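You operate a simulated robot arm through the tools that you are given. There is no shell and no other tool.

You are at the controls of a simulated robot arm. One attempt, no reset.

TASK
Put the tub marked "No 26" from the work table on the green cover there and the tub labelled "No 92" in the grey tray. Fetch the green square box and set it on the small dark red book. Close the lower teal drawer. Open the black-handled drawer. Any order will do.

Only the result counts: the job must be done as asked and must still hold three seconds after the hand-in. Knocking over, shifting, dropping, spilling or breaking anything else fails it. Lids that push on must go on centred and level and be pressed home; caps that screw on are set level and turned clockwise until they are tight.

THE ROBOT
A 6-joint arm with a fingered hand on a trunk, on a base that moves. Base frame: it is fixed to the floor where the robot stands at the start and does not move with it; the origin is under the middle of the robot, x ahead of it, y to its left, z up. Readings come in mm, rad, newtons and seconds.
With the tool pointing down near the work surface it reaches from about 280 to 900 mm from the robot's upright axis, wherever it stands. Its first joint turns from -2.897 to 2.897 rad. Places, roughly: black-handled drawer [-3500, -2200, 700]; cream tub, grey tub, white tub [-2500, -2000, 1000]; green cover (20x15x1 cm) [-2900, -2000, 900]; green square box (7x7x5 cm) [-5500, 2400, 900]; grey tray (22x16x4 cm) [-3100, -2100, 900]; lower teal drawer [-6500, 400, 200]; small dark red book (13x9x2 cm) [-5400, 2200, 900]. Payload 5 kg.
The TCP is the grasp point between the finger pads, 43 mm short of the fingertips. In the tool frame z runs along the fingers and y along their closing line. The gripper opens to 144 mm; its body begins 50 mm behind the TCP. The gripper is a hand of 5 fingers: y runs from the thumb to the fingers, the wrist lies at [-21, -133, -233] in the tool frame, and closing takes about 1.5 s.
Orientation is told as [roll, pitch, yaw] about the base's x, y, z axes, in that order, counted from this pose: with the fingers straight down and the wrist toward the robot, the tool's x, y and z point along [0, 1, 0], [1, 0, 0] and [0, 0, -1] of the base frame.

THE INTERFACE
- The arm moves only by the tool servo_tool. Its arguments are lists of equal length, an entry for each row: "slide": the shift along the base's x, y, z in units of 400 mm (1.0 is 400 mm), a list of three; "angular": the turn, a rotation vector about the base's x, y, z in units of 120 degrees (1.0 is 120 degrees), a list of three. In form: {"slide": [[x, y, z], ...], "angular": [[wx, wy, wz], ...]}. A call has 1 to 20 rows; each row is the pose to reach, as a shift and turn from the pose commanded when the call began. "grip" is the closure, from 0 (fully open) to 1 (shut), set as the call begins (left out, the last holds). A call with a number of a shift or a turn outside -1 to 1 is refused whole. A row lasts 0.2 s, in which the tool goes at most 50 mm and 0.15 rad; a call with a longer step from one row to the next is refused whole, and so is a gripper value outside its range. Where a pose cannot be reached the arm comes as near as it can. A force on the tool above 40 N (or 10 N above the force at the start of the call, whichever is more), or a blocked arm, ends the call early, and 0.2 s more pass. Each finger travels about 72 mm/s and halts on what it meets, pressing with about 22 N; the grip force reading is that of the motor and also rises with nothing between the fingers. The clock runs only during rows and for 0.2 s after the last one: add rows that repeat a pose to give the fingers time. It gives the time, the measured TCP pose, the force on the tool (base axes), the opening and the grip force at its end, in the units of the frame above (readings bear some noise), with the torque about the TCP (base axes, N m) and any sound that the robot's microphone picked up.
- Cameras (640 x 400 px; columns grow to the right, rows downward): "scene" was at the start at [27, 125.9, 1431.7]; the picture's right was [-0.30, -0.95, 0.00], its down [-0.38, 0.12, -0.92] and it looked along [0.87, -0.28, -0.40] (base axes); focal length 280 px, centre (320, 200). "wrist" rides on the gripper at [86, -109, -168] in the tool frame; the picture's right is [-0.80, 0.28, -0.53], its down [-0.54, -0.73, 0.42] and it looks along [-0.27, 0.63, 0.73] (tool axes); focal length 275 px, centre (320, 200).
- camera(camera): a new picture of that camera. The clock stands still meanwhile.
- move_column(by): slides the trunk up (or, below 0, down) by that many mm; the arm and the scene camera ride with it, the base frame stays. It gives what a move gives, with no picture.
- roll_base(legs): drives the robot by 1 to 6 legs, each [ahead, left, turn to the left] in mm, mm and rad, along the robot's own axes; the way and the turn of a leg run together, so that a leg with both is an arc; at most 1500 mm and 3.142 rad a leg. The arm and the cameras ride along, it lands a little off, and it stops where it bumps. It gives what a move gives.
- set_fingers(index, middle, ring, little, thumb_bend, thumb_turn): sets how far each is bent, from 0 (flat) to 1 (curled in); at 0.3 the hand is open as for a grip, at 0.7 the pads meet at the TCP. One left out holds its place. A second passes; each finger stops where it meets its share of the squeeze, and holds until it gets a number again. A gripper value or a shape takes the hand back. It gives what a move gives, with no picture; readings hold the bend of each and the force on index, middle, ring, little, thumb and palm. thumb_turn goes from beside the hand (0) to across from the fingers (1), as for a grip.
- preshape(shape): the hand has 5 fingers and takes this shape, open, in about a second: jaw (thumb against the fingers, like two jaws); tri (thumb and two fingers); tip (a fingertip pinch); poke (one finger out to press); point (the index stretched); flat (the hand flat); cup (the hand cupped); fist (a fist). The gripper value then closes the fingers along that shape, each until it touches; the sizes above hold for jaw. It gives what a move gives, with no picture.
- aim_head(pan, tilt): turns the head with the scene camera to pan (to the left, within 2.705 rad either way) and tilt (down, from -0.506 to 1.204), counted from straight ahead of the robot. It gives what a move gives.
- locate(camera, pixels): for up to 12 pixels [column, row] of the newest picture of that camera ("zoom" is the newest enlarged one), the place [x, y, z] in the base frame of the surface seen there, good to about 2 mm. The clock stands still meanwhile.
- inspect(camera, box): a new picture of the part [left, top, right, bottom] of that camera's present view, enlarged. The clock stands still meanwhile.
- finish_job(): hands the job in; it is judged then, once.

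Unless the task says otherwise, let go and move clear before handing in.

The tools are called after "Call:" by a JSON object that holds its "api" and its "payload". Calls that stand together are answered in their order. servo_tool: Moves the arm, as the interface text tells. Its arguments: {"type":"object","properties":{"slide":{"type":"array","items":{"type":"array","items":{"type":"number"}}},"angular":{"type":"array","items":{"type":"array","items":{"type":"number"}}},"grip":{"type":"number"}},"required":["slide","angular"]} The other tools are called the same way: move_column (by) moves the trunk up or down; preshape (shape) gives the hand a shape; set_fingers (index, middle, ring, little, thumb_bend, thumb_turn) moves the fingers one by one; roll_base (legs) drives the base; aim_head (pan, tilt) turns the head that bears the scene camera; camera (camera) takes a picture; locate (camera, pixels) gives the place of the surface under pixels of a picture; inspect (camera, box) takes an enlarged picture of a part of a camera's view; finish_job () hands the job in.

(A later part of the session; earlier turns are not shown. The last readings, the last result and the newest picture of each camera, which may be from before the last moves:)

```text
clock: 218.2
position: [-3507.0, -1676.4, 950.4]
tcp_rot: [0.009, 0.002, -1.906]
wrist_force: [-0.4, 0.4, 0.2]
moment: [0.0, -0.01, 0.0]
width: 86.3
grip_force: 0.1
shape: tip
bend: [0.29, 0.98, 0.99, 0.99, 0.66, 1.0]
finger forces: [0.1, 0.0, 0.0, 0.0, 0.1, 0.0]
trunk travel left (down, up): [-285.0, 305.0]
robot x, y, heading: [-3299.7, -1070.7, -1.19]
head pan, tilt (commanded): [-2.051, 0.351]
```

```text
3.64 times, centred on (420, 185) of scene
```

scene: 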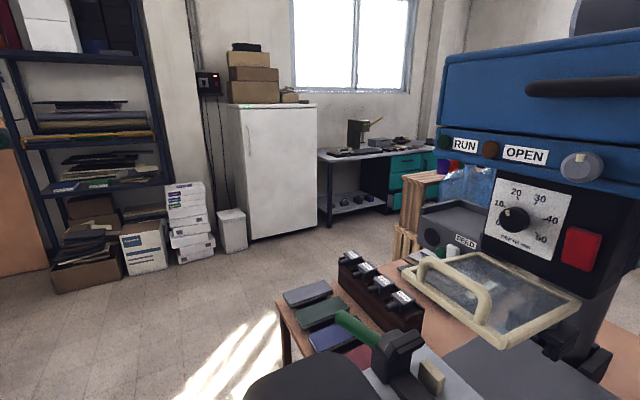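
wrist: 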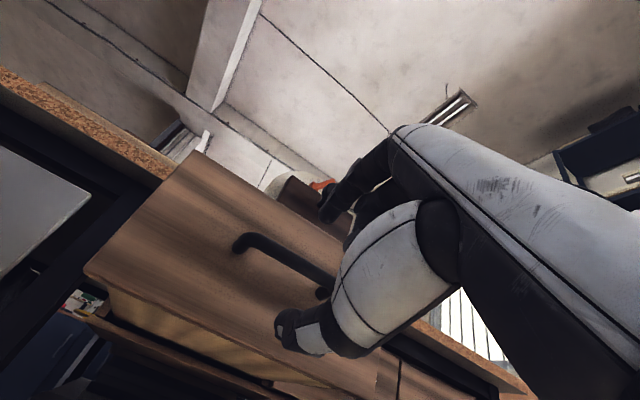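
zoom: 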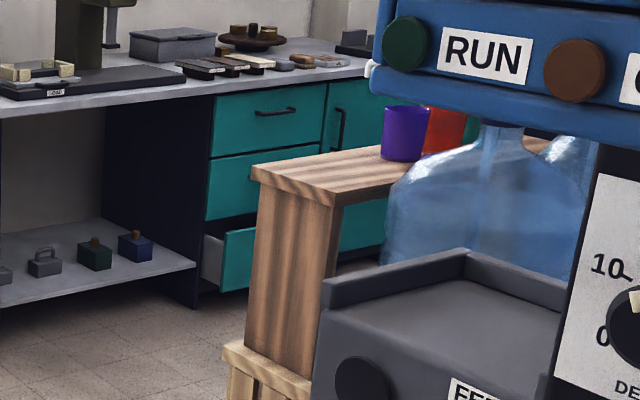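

The lower teal drawer's front is at about (-6332,288,209), pulled out roughly 110 mm from the cabinet face. I'll swing the arm to the front, turn along the aisle and drive out past the table's end.

Call:
{"api": "servo_tool", "payload": {"slide": [[0.06, 0.0, 0.02], [0.14, 0.005, 0.04], [0.23, 0.015, 0.06], [0.32, 0.03, 0.08], [0.42, 0.045, 0.1], [0.52, 0.065, 0.12], [0.62, 0.085, 0.14], [0.72, 0.11, 0.15], [0.82, 0.135, 0.15], [0.9, 0.155, 0.15], [0.956, 0.17, 0.15], [0.956, 0.17, 0.15]], "angular": [[0, 0, 0.02], [0, 0, 0.045], [0, 0, 0.075], [0, 0, 0.105], [0, 0, 0.137], [0, 0, 0.17], [0, 0, 0.2], [0, 0, 0.233], [0, 0, 0.265], [0, 0, 0.29], [0, 0, 0.3085], [0, 0, 0.3085]]}}

Call:
{"api": "preshape", "payload": {"shape": "fist"}}

Call:
{"api": "roll_base", "payload": {"legs": [[0, 0, -1.567], [500, 206, 0]]}}

Call:
{"api": "aim_head", "payload": {"pan": 0.0, "tilt": 0.4}}

Call:
{"api": "camera", "payload": {"camera": "scene"}}

```text
clock: 220.8
position: [-3123.1, -1608.1, 1009.5]
tcp_rot: [0.007, 0.0, -1.259]
wrist_force: [0.1, 0.6, -0.1]
moment: [0.04, 0.02, 0.02]
width: 86.3
grip_force: 0.1
shape: tip
bend: [0.29, 0.98, 0.99, 0.99, 0.66, 1.0]
finger forces: [0.0, 0.0, 0.1, 0.0, 0.0, 0.1]
trunk travel left (down, up): [-285.0, 305.0]
robot x, y, heading: [-3297.2, -1069.2, -1.189]
head pan, tilt (commanded): [-2.051, 0.351]
```

```text
clock: 221.7
position: [-3123.1, -1607.0, 1009.4]
tcp_rot: [0.009, -0.001, -1.26]
wrist_force: [0.1, 0.2, -0.8]
moment: [0.01, -0.02, -0.01]
width: 0.1
grip_force: 0.0
shape: fist
bend: [1.0, 1.0, 1.0, 1.0, 0.85, 0.85]
finger forces: [0.1, 0.0, 0.1, 0.1, 0.1, 0.0]
trunk travel left (down, up): [-285.0, 305.0]
robot x, y, heading: [-3301.9, -1070.7, -1.188]
head pan, tilt (commanded): [-2.051, 0.351]
```

```text
clock: 228.6
position: [-4197.3, -1664.7, 1010.4]
tcp_rot: [0.007, 0.001, -2.786]
wrist_force: [0.1, -0.3, 0.5]
moment: [-0.03, 0.0, -0.03]
width: 0.0
grip_force: 0.1
shape: fist
bend: [1.0, 1.0, 1.0, 1.0, 0.85, 0.85]
finger forces: [0.0, 0.0, 0.1, 0.0, 0.0, 0.0]
trunk travel left (down, up): [-285.0, 305.0]
robot x, y, heading: [-3672.8, -1468.1, -2.712]
head pan, tilt (commanded): [-2.051, 0.351]
```

```text
clock: 230.5
position: [-4195.7, -1665.7, 1010.3]
tcp_rot: [0.006, 0.001, -2.786]
wrist_force: [0.2, 0.9, -0.1]
moment: [0.0, 0.02, 0.01]
width: 0.2
grip_force: 0.1
shape: fist
bend: [1.0, 1.0, 1.0, 1.0, 0.85, 0.85]
finger forces: [0.0, 0.1, 0.0, 0.0, 0.0, 0.0]
trunk travel left (down, up): [-285.0, 305.0]
robot x, y, heading: [-3669.7, -1467.2, -2.715]
head pan, tilt (commanded): [0.0, 0.4]
```

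```text
taken
```

scene: 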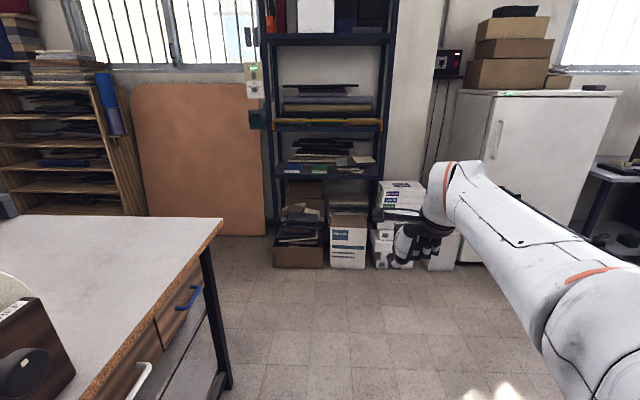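

I'm in the aisle heading toward its far end; the white cupboard and shelf are ahead. I'll correct the heading, keep a bit right of the open drawer, and drive to the table's end.

Call:
{"api": "roll_base", "payload": {"legs": [[0, -40, -0.041], [1020, 0, 0]]}}

Call:
{"api": "aim_head", "payload": {"pan": -0.9, "tilt": 0.4}}

Call:
{"api": "camera", "payload": {"camera": "scene"}}

```text
clock: 236.3
position: [-5156.3, -2003.9, 1008.7]
tcp_rot: [0.006, 0.0, -2.815]
wrist_force: [-0.3, 0.6, -0.6]
moment: [-0.02, 0.04, 0.01]
width: 0.1
grip_force: 0.1
shape: fist
bend: [1.0, 1.0, 1.0, 1.0, 0.85, 0.85]
finger forces: [0.0, 0.1, 0.0, 0.0, 0.1, 0.0]
trunk travel left (down, up): [-285.0, 305.0]
robot x, y, heading: [-4621.9, -1819.3, -2.741]
head pan, tilt (commanded): [0.0, 0.4]
```

```text
clock: 237.5
position: [-5156.5, -2003.5, 1010.7]
tcp_rot: [0.008, -0.001, -2.816]
wrist_force: [-0.7, -0.4, 0.5]
moment: [-0.05, -0.01, -0.02]
width: 0.0
grip_force: 0.0
shape: fist
bend: [1.0, 1.0, 1.0, 1.0, 0.85, 0.85]
finger forces: [0.0, 0.0, 0.0, 0.0, 0.1, 0.0]
trunk travel left (down, up): [-285.0, 305.0]
robot x, y, heading: [-4620.5, -1819.7, -2.743]
head pan, tilt (commanded): [-0.901, 0.4]
```

```text
taken
```

scene: 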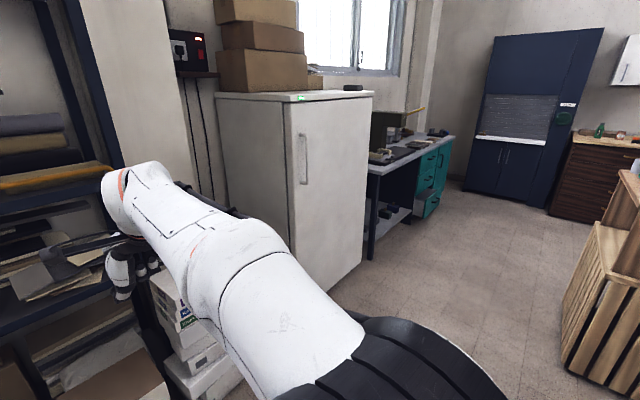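

The bench with the teal cabinet is at (425,180), its lower drawer sticking out at (432,205); wooden crates at (605,300). Locating these for the approach.

Call:
{"api": "inspect", "payload": {"camera": "scene", "box": [350, 120, 480, 270]}}

Call:
{"api": "locate", "payload": {"camera": "scene", "pixels": [[432, 205], [440, 200], [425, 215], [430, 165], [445, 150], [565, 350], [590, 230], [362, 260], [372, 255], [480, 250], [555, 205], [470, 190]]}}

```text
2.67 times, centred on (415, 195) of scene
```

zoom: 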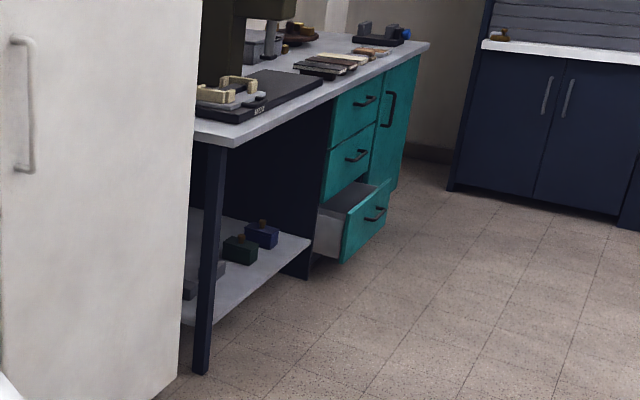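

```text
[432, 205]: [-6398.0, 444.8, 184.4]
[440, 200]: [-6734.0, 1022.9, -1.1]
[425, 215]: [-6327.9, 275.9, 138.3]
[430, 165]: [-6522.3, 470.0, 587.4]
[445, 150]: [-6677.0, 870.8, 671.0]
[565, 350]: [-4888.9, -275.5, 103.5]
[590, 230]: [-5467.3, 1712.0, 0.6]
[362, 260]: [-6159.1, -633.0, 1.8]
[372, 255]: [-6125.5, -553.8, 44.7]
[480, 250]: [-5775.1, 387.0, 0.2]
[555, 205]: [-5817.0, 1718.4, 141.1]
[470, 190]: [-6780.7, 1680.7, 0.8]
```

The front of the lower drawer is at u≈2921, out≈3200–3560 with the closed face at u≈3027, so it is ~106 mm open. I'll turn right and drive up the corridor between crates and bench.

Call:
{"api": "roll_base", "payload": {"legs": [[0, 0, -1.582], [1400, 219, 0]]}}

Call:
{"api": "aim_head", "payload": {"pan": 0.3, "tilt": 0.5}}

Call:
{"api": "camera", "payload": {"camera": "scene"}}

```text
clock: 248.3
position: [-5528.9, -83.1, 1009.7]
tcp_rot: [0.007, 0.0, 1.88]
wrist_force: [-0.4, -0.4, -0.3]
moment: [0.01, -0.01, 0.01]
width: 0.1
grip_force: 0.1
shape: fist
bend: [1.0, 1.0, 1.0, 1.0, 0.85, 0.85]
finger forces: [0.0, 0.0, 0.0, 0.0, 0.0, 0.0]
trunk travel left (down, up): [-285.0, 305.0]
robot x, y, heading: [-5357.9, -618.0, 1.951]
head pan, tilt (commanded): [-0.901, 0.4]
```

```text
clock: 249.7
position: [-5528.0, -82.8, 1009.9]
tcp_rot: [0.007, -0.001, 1.879]
wrist_force: [-0.4, 0.0, 0.0]
moment: [0.0, -0.01, 0.01]
width: 0.1
grip_force: 0.0
shape: fist
bend: [1.0, 1.0, 1.0, 1.0, 0.85, 0.85]
finger forces: [0.1, 0.0, 0.0, 0.1, 0.0, 0.1]
trunk travel left (down, up): [-285.0, 305.0]
robot x, y, heading: [-5357.6, -621.2, 1.953]
head pan, tilt (commanded): [0.3, 0.499]
```

```text
taken
```

scene: 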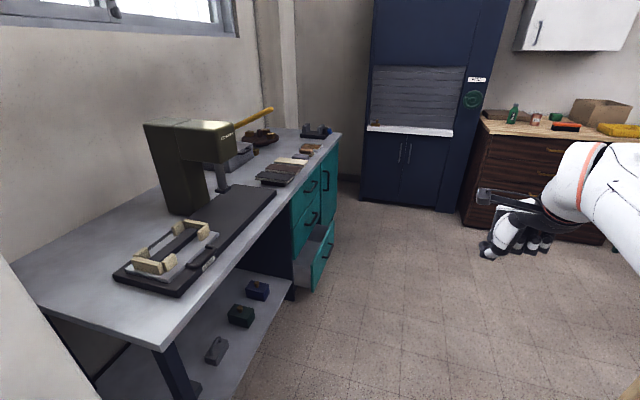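

The lower drawer is visible at (320,258), open beside the bench. Measuring its front from here.

Call:
{"api": "inspect", "payload": {"camera": "scene", "box": [270, 140, 370, 310]}}

Call:
{"api": "locate", "payload": {"camera": "zoom", "pixels": [[315, 280], [330, 250], [350, 240], [365, 200], [300, 320], [290, 350], [375, 220], [345, 270], [310, 180], [320, 140], [280, 270], [355, 140]]}}

```text
2.35 times, centred on (320, 225) of scene
```

zoom: 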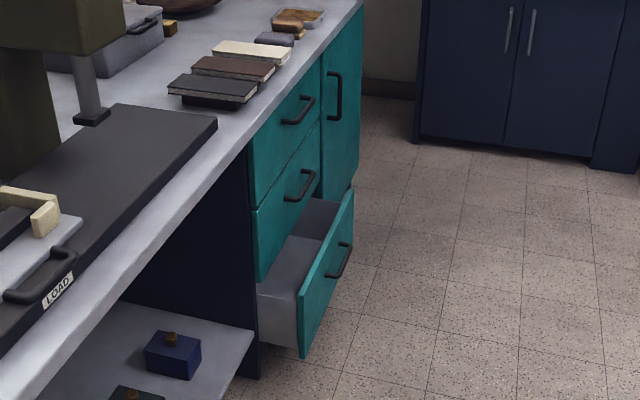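

```text
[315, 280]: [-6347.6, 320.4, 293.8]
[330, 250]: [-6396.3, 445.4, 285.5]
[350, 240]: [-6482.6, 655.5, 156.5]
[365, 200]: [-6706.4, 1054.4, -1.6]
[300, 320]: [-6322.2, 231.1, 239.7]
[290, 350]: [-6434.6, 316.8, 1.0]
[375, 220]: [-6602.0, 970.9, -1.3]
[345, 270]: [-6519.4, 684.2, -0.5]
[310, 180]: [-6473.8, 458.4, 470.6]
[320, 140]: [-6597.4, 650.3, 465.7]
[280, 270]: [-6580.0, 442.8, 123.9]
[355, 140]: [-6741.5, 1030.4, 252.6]
```

Drawer front: centre about out≈3385, width ~460 mm, z≈100–310. Driving level with it, then turning left to face it.

Call:
{"api": "roll_base", "payload": {"legs": [[1380, -80, 0.005], [0, 0, 1.571]]}}

Call:
{"api": "aim_head", "payload": {"pan": 0.0, "tilt": 0.8}}

Call:
{"api": "camera", "payload": {"camera": "scene"}}

```text
clock: 260.4
position: [-6326.9, 495.2, 1009.7]
tcp_rot: [0.006, -0.001, -2.823]
wrist_force: [-1.1, 0.9, 0.3]
moment: [0.03, 0.08, 0.01]
width: 0.1
grip_force: 0.1
shape: fist
bend: [1.0, 1.0, 1.0, 1.0, 0.85, 0.85]
finger forces: [0.0, 0.0, 0.1, 0.1, 0.1, 0.1]
trunk travel left (down, up): [-285.0, 305.0]
robot x, y, heading: [-5792.2, 673.6, -2.751]
head pan, tilt (commanded): [0.3, 0.499]
```

```text
clock: 261.2
position: [-6328.2, 495.7, 1009.7]
tcp_rot: [0.008, 0.002, -2.822]
wrist_force: [-0.2, -1.1, 0.3]
moment: [0.0, 0.0, -0.01]
width: 0.1
grip_force: 0.1
shape: fist
bend: [1.0, 1.0, 1.0, 1.0, 0.85, 0.85]
finger forces: [0.0, 0.0, 0.1, 0.1, 0.0, 0.1]
trunk travel left (down, up): [-285.0, 305.0]
robot x, y, heading: [-5791.2, 678.6, -2.751]
head pan, tilt (commanded): [0.0, 0.799]
```

```text
taken
```

scene: 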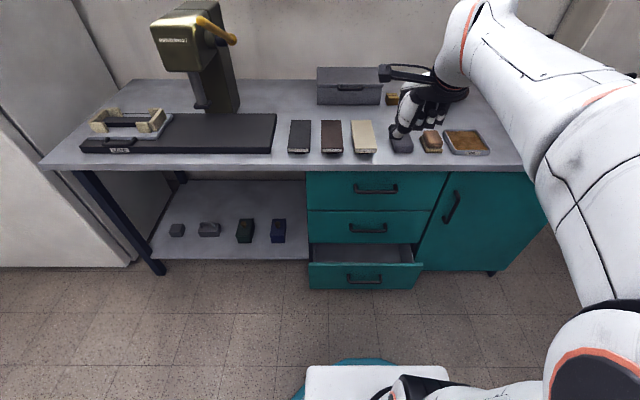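

A clear view: the lower drawer is open, front at (365,277), handle at (362,281). Locating precisely.

Call:
{"api": "inspect", "payload": {"camera": "scene", "box": [290, 160, 450, 310]}}

Call:
{"api": "locate", "payload": {"camera": "scene", "pixels": [[320, 275], [405, 275], [362, 268], [362, 286], [350, 279], [375, 279], [312, 265], [418, 265], [365, 232], [330, 230], [365, 265], [365, 250]]}}

```text
2.67 times, centred on (370, 235) of scene
```

zoom: 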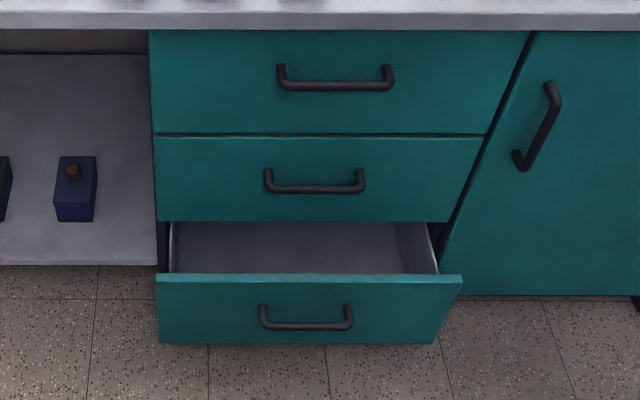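

```text
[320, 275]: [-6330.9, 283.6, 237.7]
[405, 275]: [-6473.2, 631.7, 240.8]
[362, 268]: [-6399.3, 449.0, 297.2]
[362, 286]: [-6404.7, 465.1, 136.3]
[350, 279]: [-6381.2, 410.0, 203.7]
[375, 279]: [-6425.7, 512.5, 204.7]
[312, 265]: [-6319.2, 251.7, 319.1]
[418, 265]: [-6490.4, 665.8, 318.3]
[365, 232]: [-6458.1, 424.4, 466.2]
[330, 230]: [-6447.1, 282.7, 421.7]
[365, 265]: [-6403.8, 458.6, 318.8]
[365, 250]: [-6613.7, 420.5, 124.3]
```

The front's centre is (-6405,459), z 110–320. I'll pull the fist back ~95 mm from the bench, then lower the trunk.

Call:
{"api": "servo_tool", "payload": {"slide": [[0.08, 0.033, 0], [0.16, 0.065, 0], [0.22, 0.09, 0], [0.22, 0.09, 0]], "angular": [[0, 0, 0], [0, 0, 0], [0, 0, 0], [0, 0, 0]]}}

Call:
{"api": "move_column", "payload": {"by": -285}}

Call:
{"api": "camera", "payload": {"camera": "scene"}}

Call:
{"api": "camera", "payload": {"camera": "wrist"}}

```text
clock: 262.2
position: [-6240.1, 531.0, 1003.7]
tcp_rot: [0.01, 0.017, -2.823]
wrist_force: [-0.2, 0.2, 0.0]
moment: [0.02, -0.02, 0.01]
width: 0.1
grip_force: 0.1
shape: fist
bend: [1.0, 1.0, 1.0, 1.0, 0.85, 0.85]
finger forces: [0.1, 0.0, 0.1, 0.0, 0.0, 0.0]
trunk travel left (down, up): [-285.0, 305.0]
robot x, y, heading: [-5793.1, 672.8, -2.751]
head pan, tilt (commanded): [0.0, 0.799]
```

```text
clock: 263.2
position: [-6185.0, 543.7, 835.0]
tcp_rot: [0.036, 0.246, -2.823]
wrist_force: [0.6, 1.0, -0.2]
moment: [-0.04, 0.04, 0.01]
width: 0.0
grip_force: 0.1
shape: fist
bend: [1.0, 1.0, 1.0, 1.0, 0.85, 0.85]
finger forces: [0.0, 0.0, 0.0, 0.0, 0.1, 0.0]
trunk travel left (down, up): [-237.0, 353.0]
robot x, y, heading: [-5794.1, 675.6, -2.75]
head pan, tilt (commanded): [0.0, 0.799]
stopped: the arm was blocked; the commanded pose is now the measured one
```

```text
taken
```

scene: 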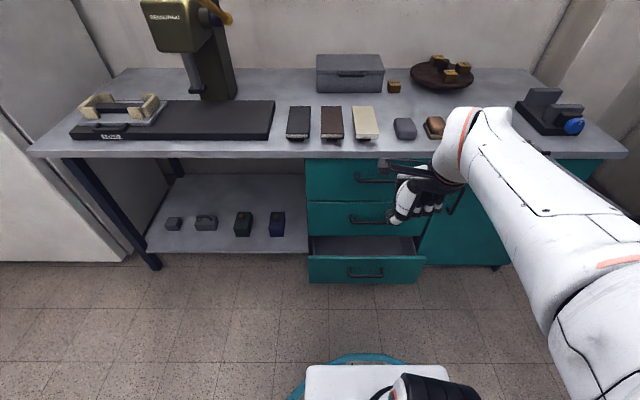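

```text
taken
```

wrist: 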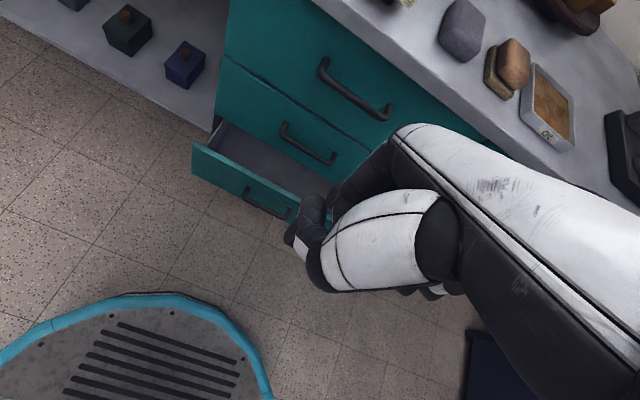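

The trunk stopped early: the arm is again folded too tightly. I need more room to extend, so I'll check behind the robot before backing up.

Call:
{"api": "aim_head", "payload": {"pan": 2.65, "tilt": 0.7}}

Call:
{"api": "camera", "payload": {"camera": "scene"}}

Call:
{"api": "aim_head", "payload": {"pan": -2.65, "tilt": 0.7}}

Call:
{"api": "camera", "payload": {"camera": "scene"}}

```text
clock: 265.6
position: [-6184.8, 544.3, 836.6]
tcp_rot: [0.038, 0.248, -2.821]
wrist_force: [0.0, -0.3, -0.2]
moment: [-0.03, 0.02, 0.02]
width: 0.0
grip_force: 0.1
shape: fist
bend: [1.0, 1.0, 1.0, 1.0, 0.85, 0.85]
finger forces: [0.0, 0.1, 0.1, 0.1, 0.0, 0.1]
trunk travel left (down, up): [-237.0, 353.0]
robot x, y, heading: [-5791.2, 673.0, -2.753]
head pan, tilt (commanded): [2.649, 0.7]
```

```text
taken
```

scene: 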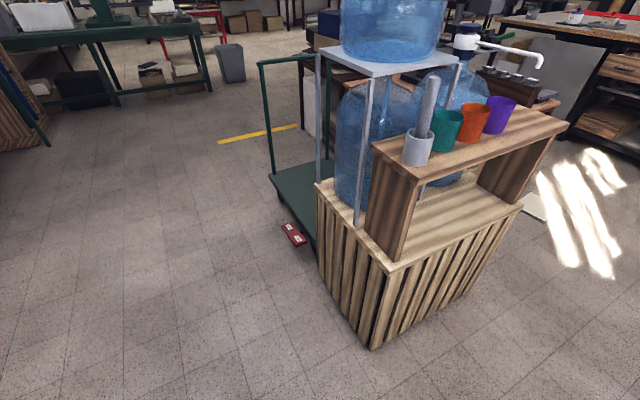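

```text
clock: 269.7
position: [-6185.1, 542.0, 839.2]
tcp_rot: [0.038, 0.247, -2.82]
wrist_force: [0.0, -1.1, -0.4]
moment: [0.01, 0.04, -0.01]
width: 0.1
grip_force: 0.1
shape: fist
bend: [1.0, 1.0, 1.0, 1.0, 0.85, 0.85]
finger forces: [0.1, 0.0, 0.0, 0.0, 0.0, 0.1]
trunk travel left (down, up): [-237.0, 353.0]
robot x, y, heading: [-5788.7, 672.1, -2.75]
head pan, tilt (commanded): [-2.649, 0.7]
```

```text
taken
```

scene: 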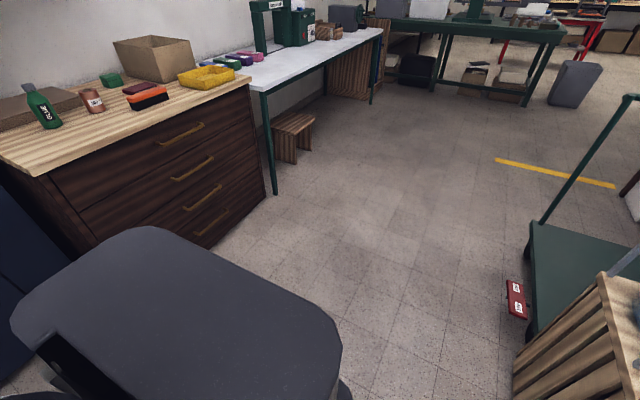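

Behind me is open floor with a crate/trolley to one side and a red case on the floor. Locating them, and the items on the brown cabinet top.

Call:
{"api": "locate", "payload": {"camera": "scene", "pixels": [[515, 395], [515, 305], [530, 330], [110, 78], [140, 90], [150, 100], [245, 60], [215, 245], [440, 395], [275, 190], [400, 300], [205, 75]]}}

Call:
{"api": "inspect", "payload": {"camera": "scene", "box": [0, 20, 280, 190]}}

```text
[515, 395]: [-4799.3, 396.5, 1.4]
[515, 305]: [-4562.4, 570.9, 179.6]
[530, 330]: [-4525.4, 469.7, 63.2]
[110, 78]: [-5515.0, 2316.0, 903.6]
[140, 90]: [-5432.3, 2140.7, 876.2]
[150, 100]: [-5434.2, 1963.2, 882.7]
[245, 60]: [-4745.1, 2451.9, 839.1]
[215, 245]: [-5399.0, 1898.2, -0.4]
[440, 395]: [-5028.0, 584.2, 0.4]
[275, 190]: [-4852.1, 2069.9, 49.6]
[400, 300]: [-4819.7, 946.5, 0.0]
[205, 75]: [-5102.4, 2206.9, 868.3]
```

```text
2.29 times, centred on (140, 105) of scene
```

zoom: 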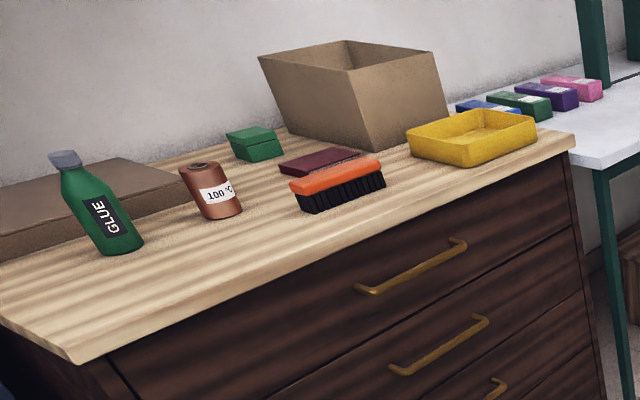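

The green box and the dark red book are on the brown cabinet (zoom (255,143) and (315,160)). First the drawer: I'll back up 110 mm, re-level and extend the hand, then lower.

Call:
{"api": "roll_base", "payload": {"legs": [[-110, -25, 0]]}}

Call:
{"api": "servo_tool", "payload": {"slide": [[-0.06, -0.02, 0.02], [-0.14, -0.05, 0.02], [-0.22, -0.08, 0.02], [-0.3, -0.11, 0.02], [-0.38, -0.14, 0.02], [-0.42, -0.16, 0.02], [-0.42, -0.16, 0.02]], "angular": [[-0.004, 0.0235, 0.006], [-0.0082, 0.047, 0.013], [-0.0123, 0.0705, 0.019], [-0.0164, 0.094, 0.026], [-0.0205, 0.1175, 0.032], [-0.0205, 0.1175, 0.032], [-0.0205, 0.1175, 0.032]]}}

Call:
{"api": "aim_head", "payload": {"pan": 0.0, "tilt": 0.75}}

Call:
{"api": "camera", "payload": {"camera": "scene"}}

```text
clock: 270.9
position: [-6094.5, 608.1, 839.4]
tcp_rot: [0.037, 0.246, -2.82]
wrist_force: [-0.1, 0.7, 0.0]
moment: [0.05, 0.02, -0.02]
width: 0.2
grip_force: 0.1
shape: fist
bend: [1.0, 1.0, 1.0, 1.0, 0.85, 0.85]
finger forces: [0.1, 0.0, 0.1, 0.0, 0.0, 0.1]
trunk travel left (down, up): [-237.0, 353.0]
robot x, y, heading: [-5699.8, 740.4, -2.751]
head pan, tilt (commanded): [-2.649, 0.7]
```

```text
clock: 272.5
position: [-6260.9, 543.7, 845.1]
tcp_rot: [-0.007, 0.001, -2.759]
wrist_force: [0.0, -0.1, 0.4]
moment: [-0.04, 0.0, 0.03]
width: 0.0
grip_force: 0.0
shape: fist
bend: [1.0, 1.0, 1.0, 1.0, 0.85, 0.85]
finger forces: [0.0, 0.1, 0.0, 0.0, 0.1, 0.1]
trunk travel left (down, up): [-237.0, 353.0]
robot x, y, heading: [-5699.9, 738.0, -2.755]
head pan, tilt (commanded): [-2.649, 0.7]
```

```text
clock: 274.9
position: [-6261.0, 543.8, 845.2]
tcp_rot: [-0.006, 0.0, -2.758]
wrist_force: [0.0, -0.5, 0.0]
moment: [-0.01, 0.01, 0.0]
width: 0.0
grip_force: 0.0
shape: fist
bend: [1.0, 1.0, 1.0, 1.0, 0.85, 0.85]
finger forces: [0.1, 0.1, 0.0, 0.1, 0.0, 0.1]
trunk travel left (down, up): [-237.0, 353.0]
robot x, y, heading: [-5702.2, 741.5, -2.754]
head pan, tilt (commanded): [0.0, 0.75]
```

```text
taken
```

scene: 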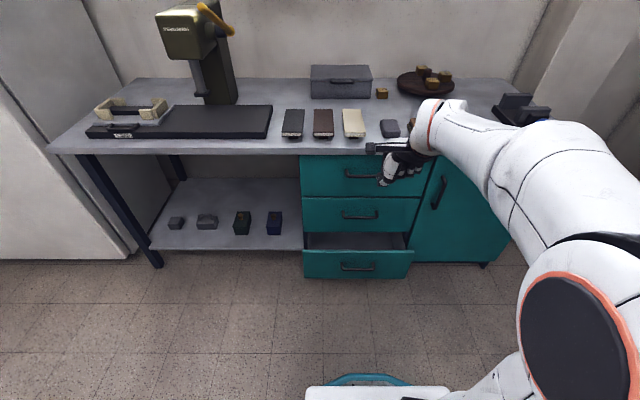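

Now extended with the hand in front of the drawers (ahead ~590 mm). Lowering the trunk fully.

Call:
{"api": "move_column", "payload": {"by": -235}}

Call:
{"api": "camera", "payload": {"camera": "wrist"}}

```text
clock: 277.3
position: [-6261.5, 542.8, 610.9]
tcp_rot: [-0.007, 0.0, -2.76]
wrist_force: [-0.6, -0.4, -0.1]
moment: [0.0, 0.01, -0.01]
width: 0.0
grip_force: 0.2
shape: fist
bend: [1.0, 1.0, 1.0, 1.0, 0.85, 0.85]
finger forces: [0.1, 0.0, 0.0, 0.0, 0.0, 0.1]
trunk travel left (down, up): [-2.0, 588.0]
robot x, y, heading: [-5700.7, 738.8, -2.745]
head pan, tilt (commanded): [0.0, 0.75]
```

```text
taken
```

wrist: 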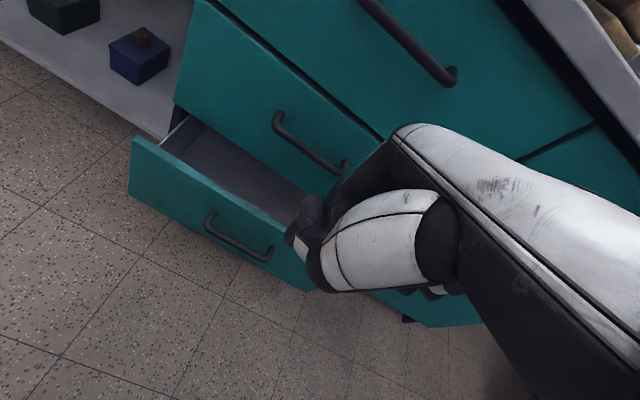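

Measuring how far the fist extends from the TCP before going lower.

Call:
{"api": "locate", "payload": {"camera": "wrist", "pixels": [[310, 205], [300, 245], [290, 238], [315, 265], [345, 190], [330, 285], [370, 170], [360, 240], [405, 140], [435, 290]]}}

Call:
{"api": "inspect", "payload": {"camera": "scene", "box": [290, 120, 460, 300]}}

```text
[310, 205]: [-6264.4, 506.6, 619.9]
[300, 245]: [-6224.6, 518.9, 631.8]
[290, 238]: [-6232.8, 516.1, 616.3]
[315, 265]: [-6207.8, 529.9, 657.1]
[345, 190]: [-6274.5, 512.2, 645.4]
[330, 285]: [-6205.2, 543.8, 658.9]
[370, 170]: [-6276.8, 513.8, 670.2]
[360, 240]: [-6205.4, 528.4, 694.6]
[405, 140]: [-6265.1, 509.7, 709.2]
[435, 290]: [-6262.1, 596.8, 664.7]
```

```text
2.22 times, centred on (375, 210) of scene
```

zoom: 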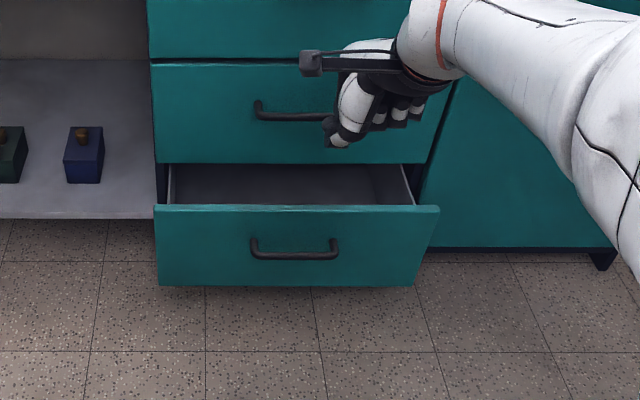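

The fist's front is ~30–65 mm ahead of the TCP and its lowest point about at TCP height. Lowering to z≈200 with a 24 mm shift left to the drawer's centre line.

Call:
{"api": "servo_tool", "payload": {"slide": [[0.005, -0.01, -0.1], [0.011, -0.028, -0.2], [0.017, -0.042, -0.3], [0.023, -0.055, -0.4], [0.023, -0.055, -0.5], [0.023, -0.055, -0.6], [0.023, -0.055, -0.7], [0.023, -0.055, -0.8], [0.023, -0.055, -0.9], [0.023, -0.055, -0.98], [0.023, -0.055, -0.98]], "angular": [[0, 0, 0], [0, 0, 0], [0, 0, 0], [0, 0, 0], [0, 0, 0], [0, 0, 0], [0, 0, 0], [0, 0, 0], [0, 0, 0], [0, 0, 0], [0, 0, 0]]}}

Call:
{"api": "camera", "payload": {"camera": "scene"}}

Call:
{"api": "camera", "payload": {"camera": "wrist"}}

```text
clock: 279.7
position: [-6272.7, 498.2, 246.2]
tcp_rot: [0.034, 0.038, -2.763]
wrist_force: [-0.3, -0.6, 0.3]
moment: [-0.05, 0.0, -0.02]
width: 0.1
grip_force: 0.0
shape: fist
bend: [1.0, 1.0, 1.0, 1.0, 0.85, 0.85]
finger forces: [0.0, 0.1, 0.0, 0.0, 0.0, 0.0]
out of reach, approached as far as the arm can: row 6, 7, 8, 9, 10, 11
trunk travel left (down, up): [-2.0, 588.0]
robot x, y, heading: [-5698.6, 739.1, -2.748]
head pan, tilt (commanded): [0.0, 0.75]
```

```text
taken
```

scene: 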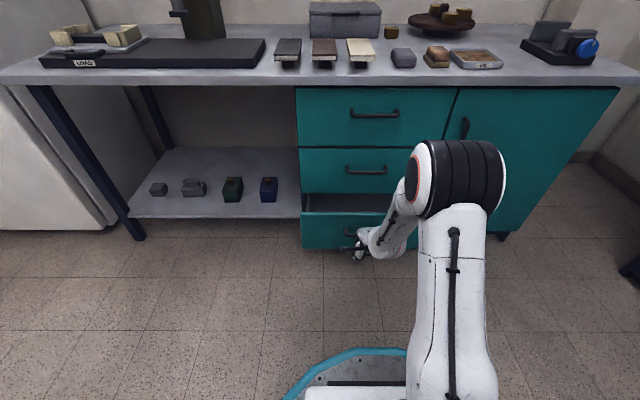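

```text
taken
```

wrist: 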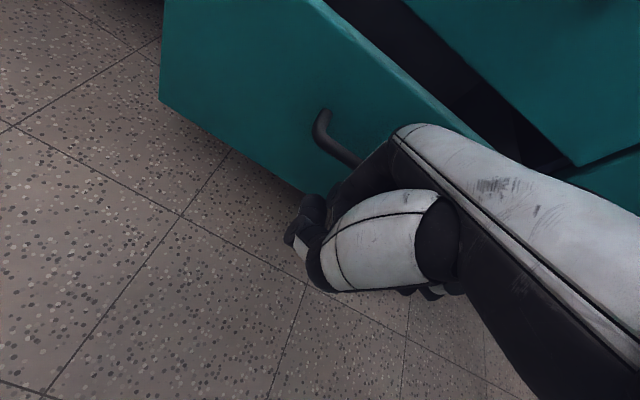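

TCP bottomed out at z≈246; the fist spans roughly z 250–340 while the drawer front's top edge is at 320. I'll advance slowly toward the front and check the contact.

Call:
{"api": "servo_tool", "payload": {"slide": [[-0.05, -0.02, -0.01], [-0.1, -0.041, -0.02], [-0.14, -0.057, -0.03], [-0.17, -0.069, -0.04], [-0.17, -0.069, -0.04]], "angular": [[0, 0, 0], [0, 0, 0], [0, 0, 0], [0, 0, 0], [0, 0, 0]]}}

Call:
{"api": "camera", "payload": {"camera": "wrist"}}

Call:
{"api": "inspect", "payload": {"camera": "scene", "box": [280, 140, 460, 290]}}

```text
clock: 280.9
position: [-6338.6, 471.8, 230.2]
tcp_rot: [0.032, 0.039, -2.763]
wrist_force: [-0.5, -0.1, -1.1]
moment: [0.01, -0.01, 0.02]
width: 0.1
grip_force: 0.0
shape: fist
bend: [1.0, 1.0, 1.0, 1.0, 0.85, 0.85]
finger forces: [0.0, 0.0, 0.1, 0.0, 0.1, 0.1]
trunk travel left (down, up): [-2.0, 588.0]
robot x, y, heading: [-5699.8, 737.3, -2.748]
head pan, tilt (commanded): [0.0, 0.75]
```

```text
taken
```

wrist: 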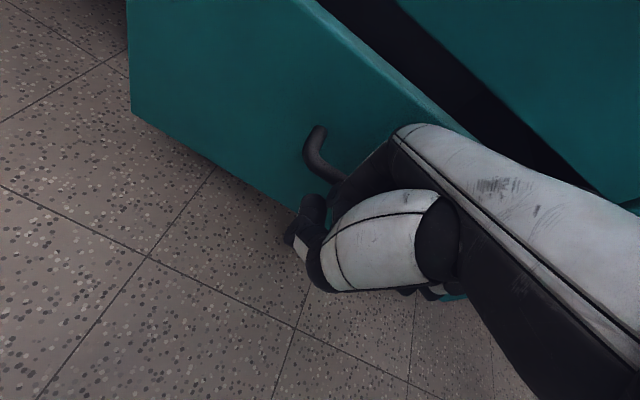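

```text
2.67 times, centred on (370, 215) of scene
```

zoom: 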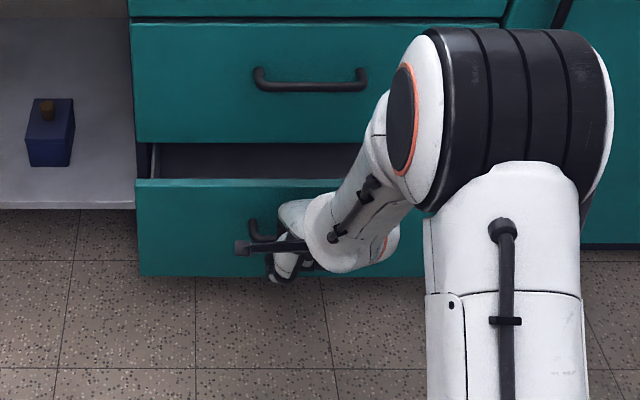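

No contact yet and lower heights are now reachable. Dropping another 40 mm, then pushing along the drawer axis.

Call:
{"api": "servo_tool", "payload": {"slide": [[0, 0, -0.03], [0, 0, -0.06], [0, 0, -0.09], [0, 0, -0.1], [0, 0, -0.1]], "angular": [[0, 0, 0], [0, 0, 0], [0, 0, 0], [0, 0, 0], [0, 0, 0]]}}

Call:
{"api": "servo_tool", "payload": {"slide": [[-0.023, -0.0095, 0], [-0.046, -0.019, 0], [-0.07, -0.0285, 0], [-0.093, -0.038, 0], [-0.115, -0.047, 0], [-0.115, -0.047, 0]], "angular": [[0, 0, 0], [0, 0, 0], [0, 0, 0], [0, 0, 0], [0, 0, 0], [0, 0, 0]]}}

Call:
{"api": "camera", "payload": {"camera": "wrist"}}

Call:
{"api": "inspect", "payload": {"camera": "scene", "box": [280, 140, 460, 290]}}

```text
clock: 282.1
position: [-6341.1, 471.6, 190.5]
tcp_rot: [0.034, 0.039, -2.762]
wrist_force: [0.7, -0.2, 0.1]
moment: [-0.03, 0.02, 0.0]
width: 0.0
grip_force: 0.0
shape: fist
bend: [1.0, 1.0, 1.0, 1.0, 0.85, 0.85]
finger forces: [0.0, 0.4, 0.0, 0.1, 0.0, 0.1]
trunk travel left (down, up): [-2.0, 588.0]
robot x, y, heading: [-5701.8, 738.0, -2.753]
head pan, tilt (commanded): [0.0, 0.75]
```

```text
clock: 283.5
position: [-6384.6, 452.8, 190.8]
tcp_rot: [0.032, 0.039, -2.762]
wrist_force: [0.3, 0.2, 1.0]
moment: [0.01, 0.01, 0.0]
width: 0.0
grip_force: 0.1
shape: fist
bend: [1.0, 1.0, 1.0, 1.0, 0.85, 0.85]
finger forces: [0.0, 0.1, 0.0, 0.0, 0.0, 0.1]
trunk travel left (down, up): [-2.0, 588.0]
robot x, y, heading: [-5702.7, 741.6, -2.747]
head pan, tilt (commanded): [0.0, 0.75]
```

```text
taken
```

wrist: 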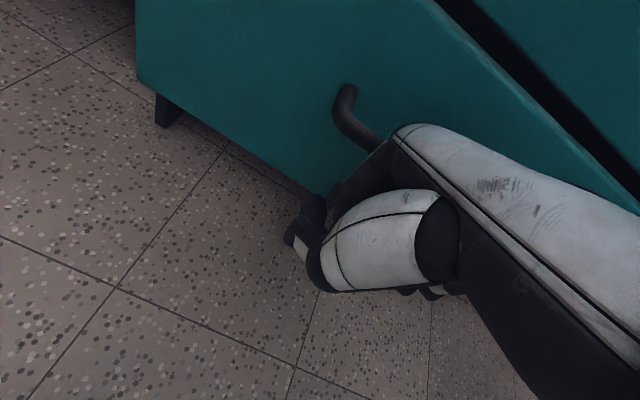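

```text
2.67 times, centred on (370, 215) of scene
```

zoom: 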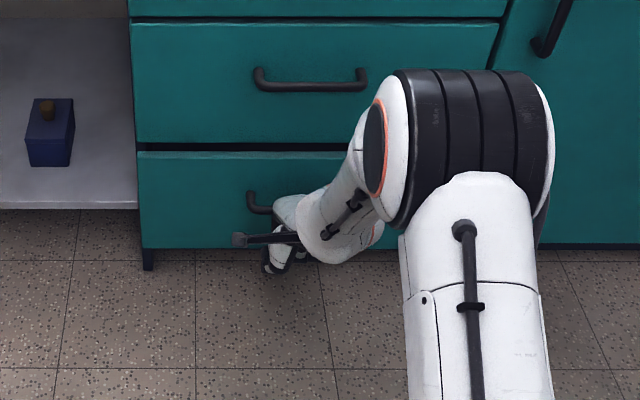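

The drawer is sliding in (gap above it is much narrower). Continuing the push until it seats.

Call:
{"api": "servo_tool", "payload": {"slide": [[-0.023, -0.0095, 0], [-0.046, -0.019, 0], [-0.07, -0.0285, 0], [-0.093, -0.038, 0], [-0.115, -0.047, 0], [-0.115, -0.047, 0]], "angular": [[0, 0, 0], [0, 0, 0], [0, 0, 0], [0, 0, 0], [0, 0, 0], [0, 0, 0]]}}

Call:
{"api": "camera", "payload": {"camera": "wrist"}}

Call:
{"api": "inspect", "payload": {"camera": "scene", "box": [280, 140, 460, 290]}}

```text
clock: 284.4
position: [-6406.4, 443.1, 189.1]
tcp_rot: [0.038, 0.043, -2.771]
wrist_force: [23.6, 8.5, 17.4]
moment: [-0.61, 2.31, -0.37]
width: 0.0
grip_force: 0.0
shape: fist
bend: [1.0, 1.0, 1.0, 1.0, 0.85, 0.85]
finger forces: [0.0, 28.2, 0.0, 0.0, 0.1, 0.1]
out of reach, approached as far as the arm can: row 3
trunk travel left (down, up): [-2.0, 588.0]
robot x, y, heading: [-5702.0, 739.3, -2.752]
head pan, tilt (commanded): [0.0, 0.75]
stopped in row 4: the force on the tool passed its limit at 58 N (the readings are from after the stop); the commanded pose is now the measured one
```

```text
taken
```

wrist: 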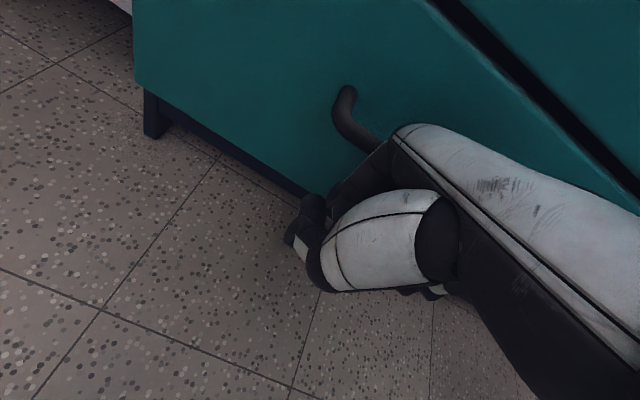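

```text
2.67 times, centred on (370, 215) of scene
```

zoom: 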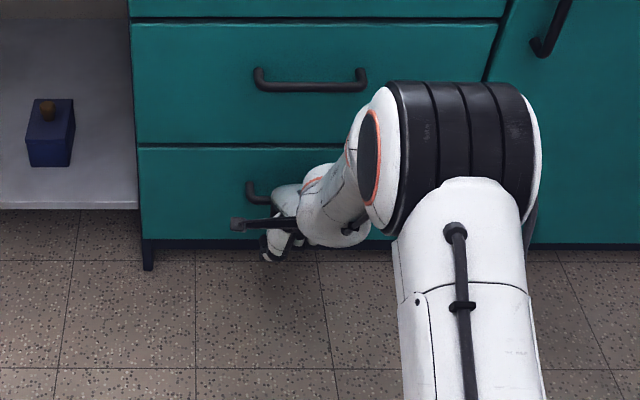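

Force peaked: the drawer has bottomed out and its front looks flush. Backing off and verifying with measurements.

Call:
{"api": "servo_tool", "payload": {"slide": [[0.03, 0.012, 0], [0.08, 0.033, 0], [0.16, 0.065, 0.02], [0.25, 0.102, 0.06], [0.33, 0.135, 0.1], [0.33, 0.135, 0.1]], "angular": [[0, 0, 0], [0, 0, 0], [0, 0, 0], [0, 0, 0], [0, 0, 0], [0, 0, 0]]}}

Call:
{"api": "camera", "payload": {"camera": "scene"}}

Call:
{"api": "inspect", "payload": {"camera": "scene", "box": [280, 80, 460, 270]}}

Call:
{"api": "locate", "payload": {"camera": "scene", "pixels": [[310, 215], [310, 205], [320, 170], [312, 180], [390, 180], [345, 205], [310, 225], [320, 110], [400, 120], [345, 165]]}}

```text
clock: 285.8
position: [-6274.3, 495.5, 229.6]
tcp_rot: [0.041, 0.043, -2.768]
wrist_force: [-0.4, -0.2, -0.1]
moment: [-0.01, 0.01, -0.01]
width: 0.0
grip_force: 0.0
shape: fist
bend: [1.0, 1.0, 1.0, 1.0, 0.85, 0.85]
finger forces: [0.0, 0.0, 0.0, 0.0, 0.1, 0.0]
trunk travel left (down, up): [-2.0, 588.0]
robot x, y, heading: [-5701.7, 740.9, -2.755]
head pan, tilt (commanded): [0.0, 0.75]
```

```text
taken
```

scene: 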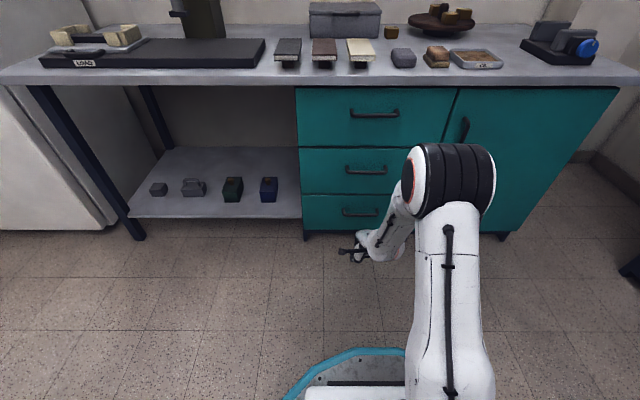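

```text
2.11 times, centred on (370, 175) of scene
```

zoom: 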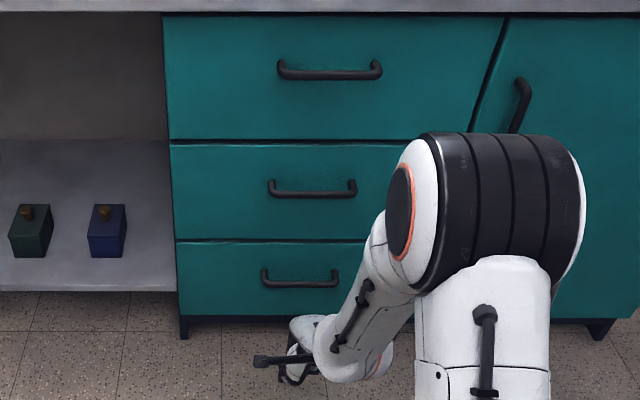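

```text
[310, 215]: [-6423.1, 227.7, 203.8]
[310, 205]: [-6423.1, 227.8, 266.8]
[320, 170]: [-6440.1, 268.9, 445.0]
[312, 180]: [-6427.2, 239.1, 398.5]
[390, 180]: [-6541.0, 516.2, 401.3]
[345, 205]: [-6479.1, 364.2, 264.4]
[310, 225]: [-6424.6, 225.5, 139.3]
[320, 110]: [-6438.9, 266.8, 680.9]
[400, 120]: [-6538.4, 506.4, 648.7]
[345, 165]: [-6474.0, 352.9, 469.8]
```

All three teal fronts are flush (u≈3027), so the lower drawer is shut. Next: the green box on the brown cabinet. Raising the trunk and hand to travelling height.

Call:
{"api": "servo_tool", "payload": {"slide": [[0.05, 0.02, 0.1], [0.08, 0.033, 0.2], [0.08, 0.033, 0.3], [0.08, 0.033, 0.4], [0.08, 0.033, 0.5], [0.08, 0.033, 0.6], [0.08, 0.033, 0.7], [0.08, 0.033, 0.8], [0.08, 0.033, 0.8]], "angular": [[-0.006, 0.003, 0], [-0.01, 0.005, 0], [-0.012, 0.006, 0], [-0.012, 0.006, 0], [-0.012, 0.006, 0], [-0.012, 0.006, 0], [-0.012, 0.006, 0], [-0.012, 0.006, 0], [-0.012, 0.006, 0]]}}

Call:
{"api": "move_column", "payload": {"by": 420}}

Call:
{"api": "aim_head", "payload": {"pan": -1.2, "tilt": 0.55}}

Call:
{"api": "camera", "payload": {"camera": "scene"}}

```text
clock: 287.8
position: [-6242.6, 510.2, 546.7]
tcp_rot: [0.056, 0.024, -2.768]
wrist_force: [0.5, -1.0, -0.1]
moment: [0.01, -0.03, 0.01]
width: 0.0
grip_force: 0.1
shape: fist
bend: [1.0, 1.0, 1.0, 1.0, 0.85, 0.85]
finger forces: [0.0, 0.0, 0.0, 0.0, 0.0, 0.0]
trunk travel left (down, up): [-2.0, 588.0]
robot x, y, heading: [-5697.7, 739.5, -2.746]
head pan, tilt (commanded): [0.0, 0.75]
```

```text
refused: 420 is not a number from -400 to 400
```

```text
clock: 289.2
position: [-6242.3, 509.6, 545.2]
tcp_rot: [0.058, 0.024, -2.77]
wrist_force: [0.8, -0.6, -0.5]
moment: [-0.01, 0.01, -0.02]
width: 0.0
grip_force: 0.1
shape: fist
bend: [1.0, 1.0, 1.0, 1.0, 0.85, 0.85]
finger forces: [0.0, 0.1, 0.0, 0.0, 0.0, 0.1]
trunk travel left (down, up): [-2.0, 588.0]
robot x, y, heading: [-5701.2, 741.6, -2.75]
head pan, tilt (commanded): [-1.201, 0.55]
```

```text
taken
```

scene: 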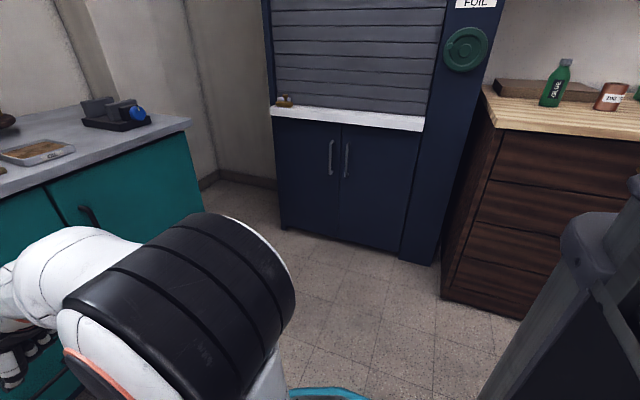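

The trunk limit is 400 mm per call; raising by 400, then turning and driving toward the brown cabinet.

Call:
{"api": "move_column", "payload": {"by": 400}}

Call:
{"api": "roll_base", "payload": {"legs": [[0, 0, -1.575], [450, -740, 0]]}}

Call:
{"api": "aim_head", "payload": {"pan": 0.0, "tilt": 0.6}}

Call:
{"api": "camera", "payload": {"camera": "scene"}}

```text
clock: 293.0
position: [-6242.4, 509.0, 945.1]
tcp_rot: [0.058, 0.025, -2.769]
wrist_force: [-0.5, 0.4, 0.6]
moment: [0.0, -0.02, -0.03]
width: 0.2
grip_force: 0.1
shape: fist
bend: [1.0, 1.0, 1.0, 1.0, 0.85, 0.85]
finger forces: [0.0, 0.1, 0.1, 0.0, 0.0, 0.1]
trunk travel left (down, up): [-402.0, 188.0]
robot x, y, heading: [-5701.2, 736.6, -2.753]
head pan, tilt (commanded): [-1.201, 0.55]
```

```text
clock: 301.4
position: [-5401.1, 1967.9, 945.6]
tcp_rot: [0.058, 0.023, 1.925]
wrist_force: [-0.1, -0.1, -1.0]
moment: [0.0, 0.0, -0.02]
width: 0.0
grip_force: 0.1
shape: fist
bend: [1.0, 1.0, 1.0, 1.0, 0.85, 0.85]
finger forces: [0.0, 0.0, 0.0, 0.1, 0.0, 0.1]
trunk travel left (down, up): [-402.0, 188.0]
robot x, y, heading: [-5182.0, 1421.5, 1.937]
head pan, tilt (commanded): [-1.201, 0.55]
```

```text
clock: 302.8
position: [-5401.3, 1968.3, 946.1]
tcp_rot: [0.059, 0.023, 1.923]
wrist_force: [-0.5, -0.2, 0.4]
moment: [-0.01, -0.05, -0.05]
width: 0.0
grip_force: 0.0
shape: fist
bend: [1.0, 1.0, 1.0, 1.0, 0.85, 0.85]
finger forces: [0.1, 0.0, 0.0, 0.0, 0.0, 0.1]
trunk travel left (down, up): [-402.0, 188.0]
robot x, y, heading: [-5184.6, 1420.7, 1.945]
head pan, tilt (commanded): [0.0, 0.6]
```

```text
taken
```

scene: 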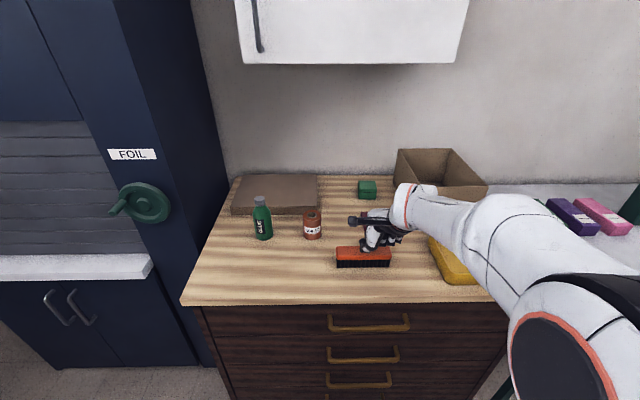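

I'm facing the brown cabinet: green box at (367,189), brush at (363,257), the dark red book hidden behind the hand at (370,222). Raising the hand and measuring, including the white wall cupboard overhead.

Call:
{"api": "servo_tool", "payload": {"slide": [[0, 0, 0.1], [0, 0, 0.2], [0.03, -0.08, 0.3], [0.05, -0.12, 0.35], [0.05, -0.12, 0.35]], "angular": [[0, 0, 0], [0, 0, 0], [0, 0, 0], [0, 0, 0], [0, 0, 0]]}}

Call:
{"api": "camera", "payload": {"camera": "scene"}}

Call:
{"api": "locate", "payload": {"camera": "scene", "pixels": [[350, 62], [250, 60], [440, 60], [367, 185], [360, 197], [376, 197], [363, 250], [340, 262], [220, 300], [490, 300], [312, 215], [262, 205]]}}

Call:
{"api": "inspect", "payload": {"camera": "scene", "box": [300, 160, 440, 280]}}

```text
refused: row 3 steps farther than a row can; nothing moved
```

```text
taken
```

scene: 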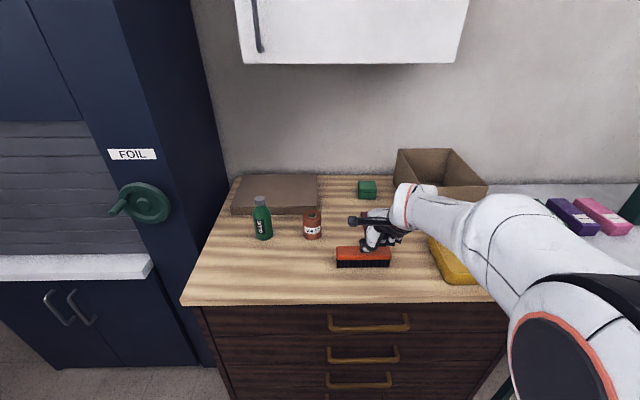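

```text
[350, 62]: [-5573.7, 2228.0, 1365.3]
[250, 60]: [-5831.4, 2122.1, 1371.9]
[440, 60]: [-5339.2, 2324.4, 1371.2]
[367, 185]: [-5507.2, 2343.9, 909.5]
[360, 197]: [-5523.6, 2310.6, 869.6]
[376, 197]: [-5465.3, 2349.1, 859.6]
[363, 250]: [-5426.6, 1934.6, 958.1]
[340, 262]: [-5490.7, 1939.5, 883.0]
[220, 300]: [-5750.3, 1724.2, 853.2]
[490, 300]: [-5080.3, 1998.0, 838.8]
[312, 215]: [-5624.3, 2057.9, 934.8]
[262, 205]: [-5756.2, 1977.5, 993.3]
```

```text
3.33 times, centred on (370, 220) of scene
```

zoom: 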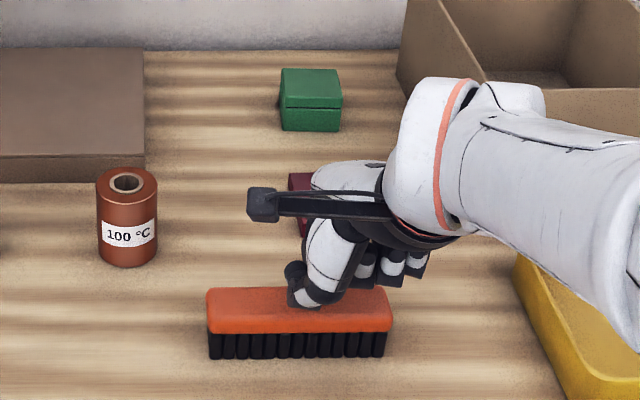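

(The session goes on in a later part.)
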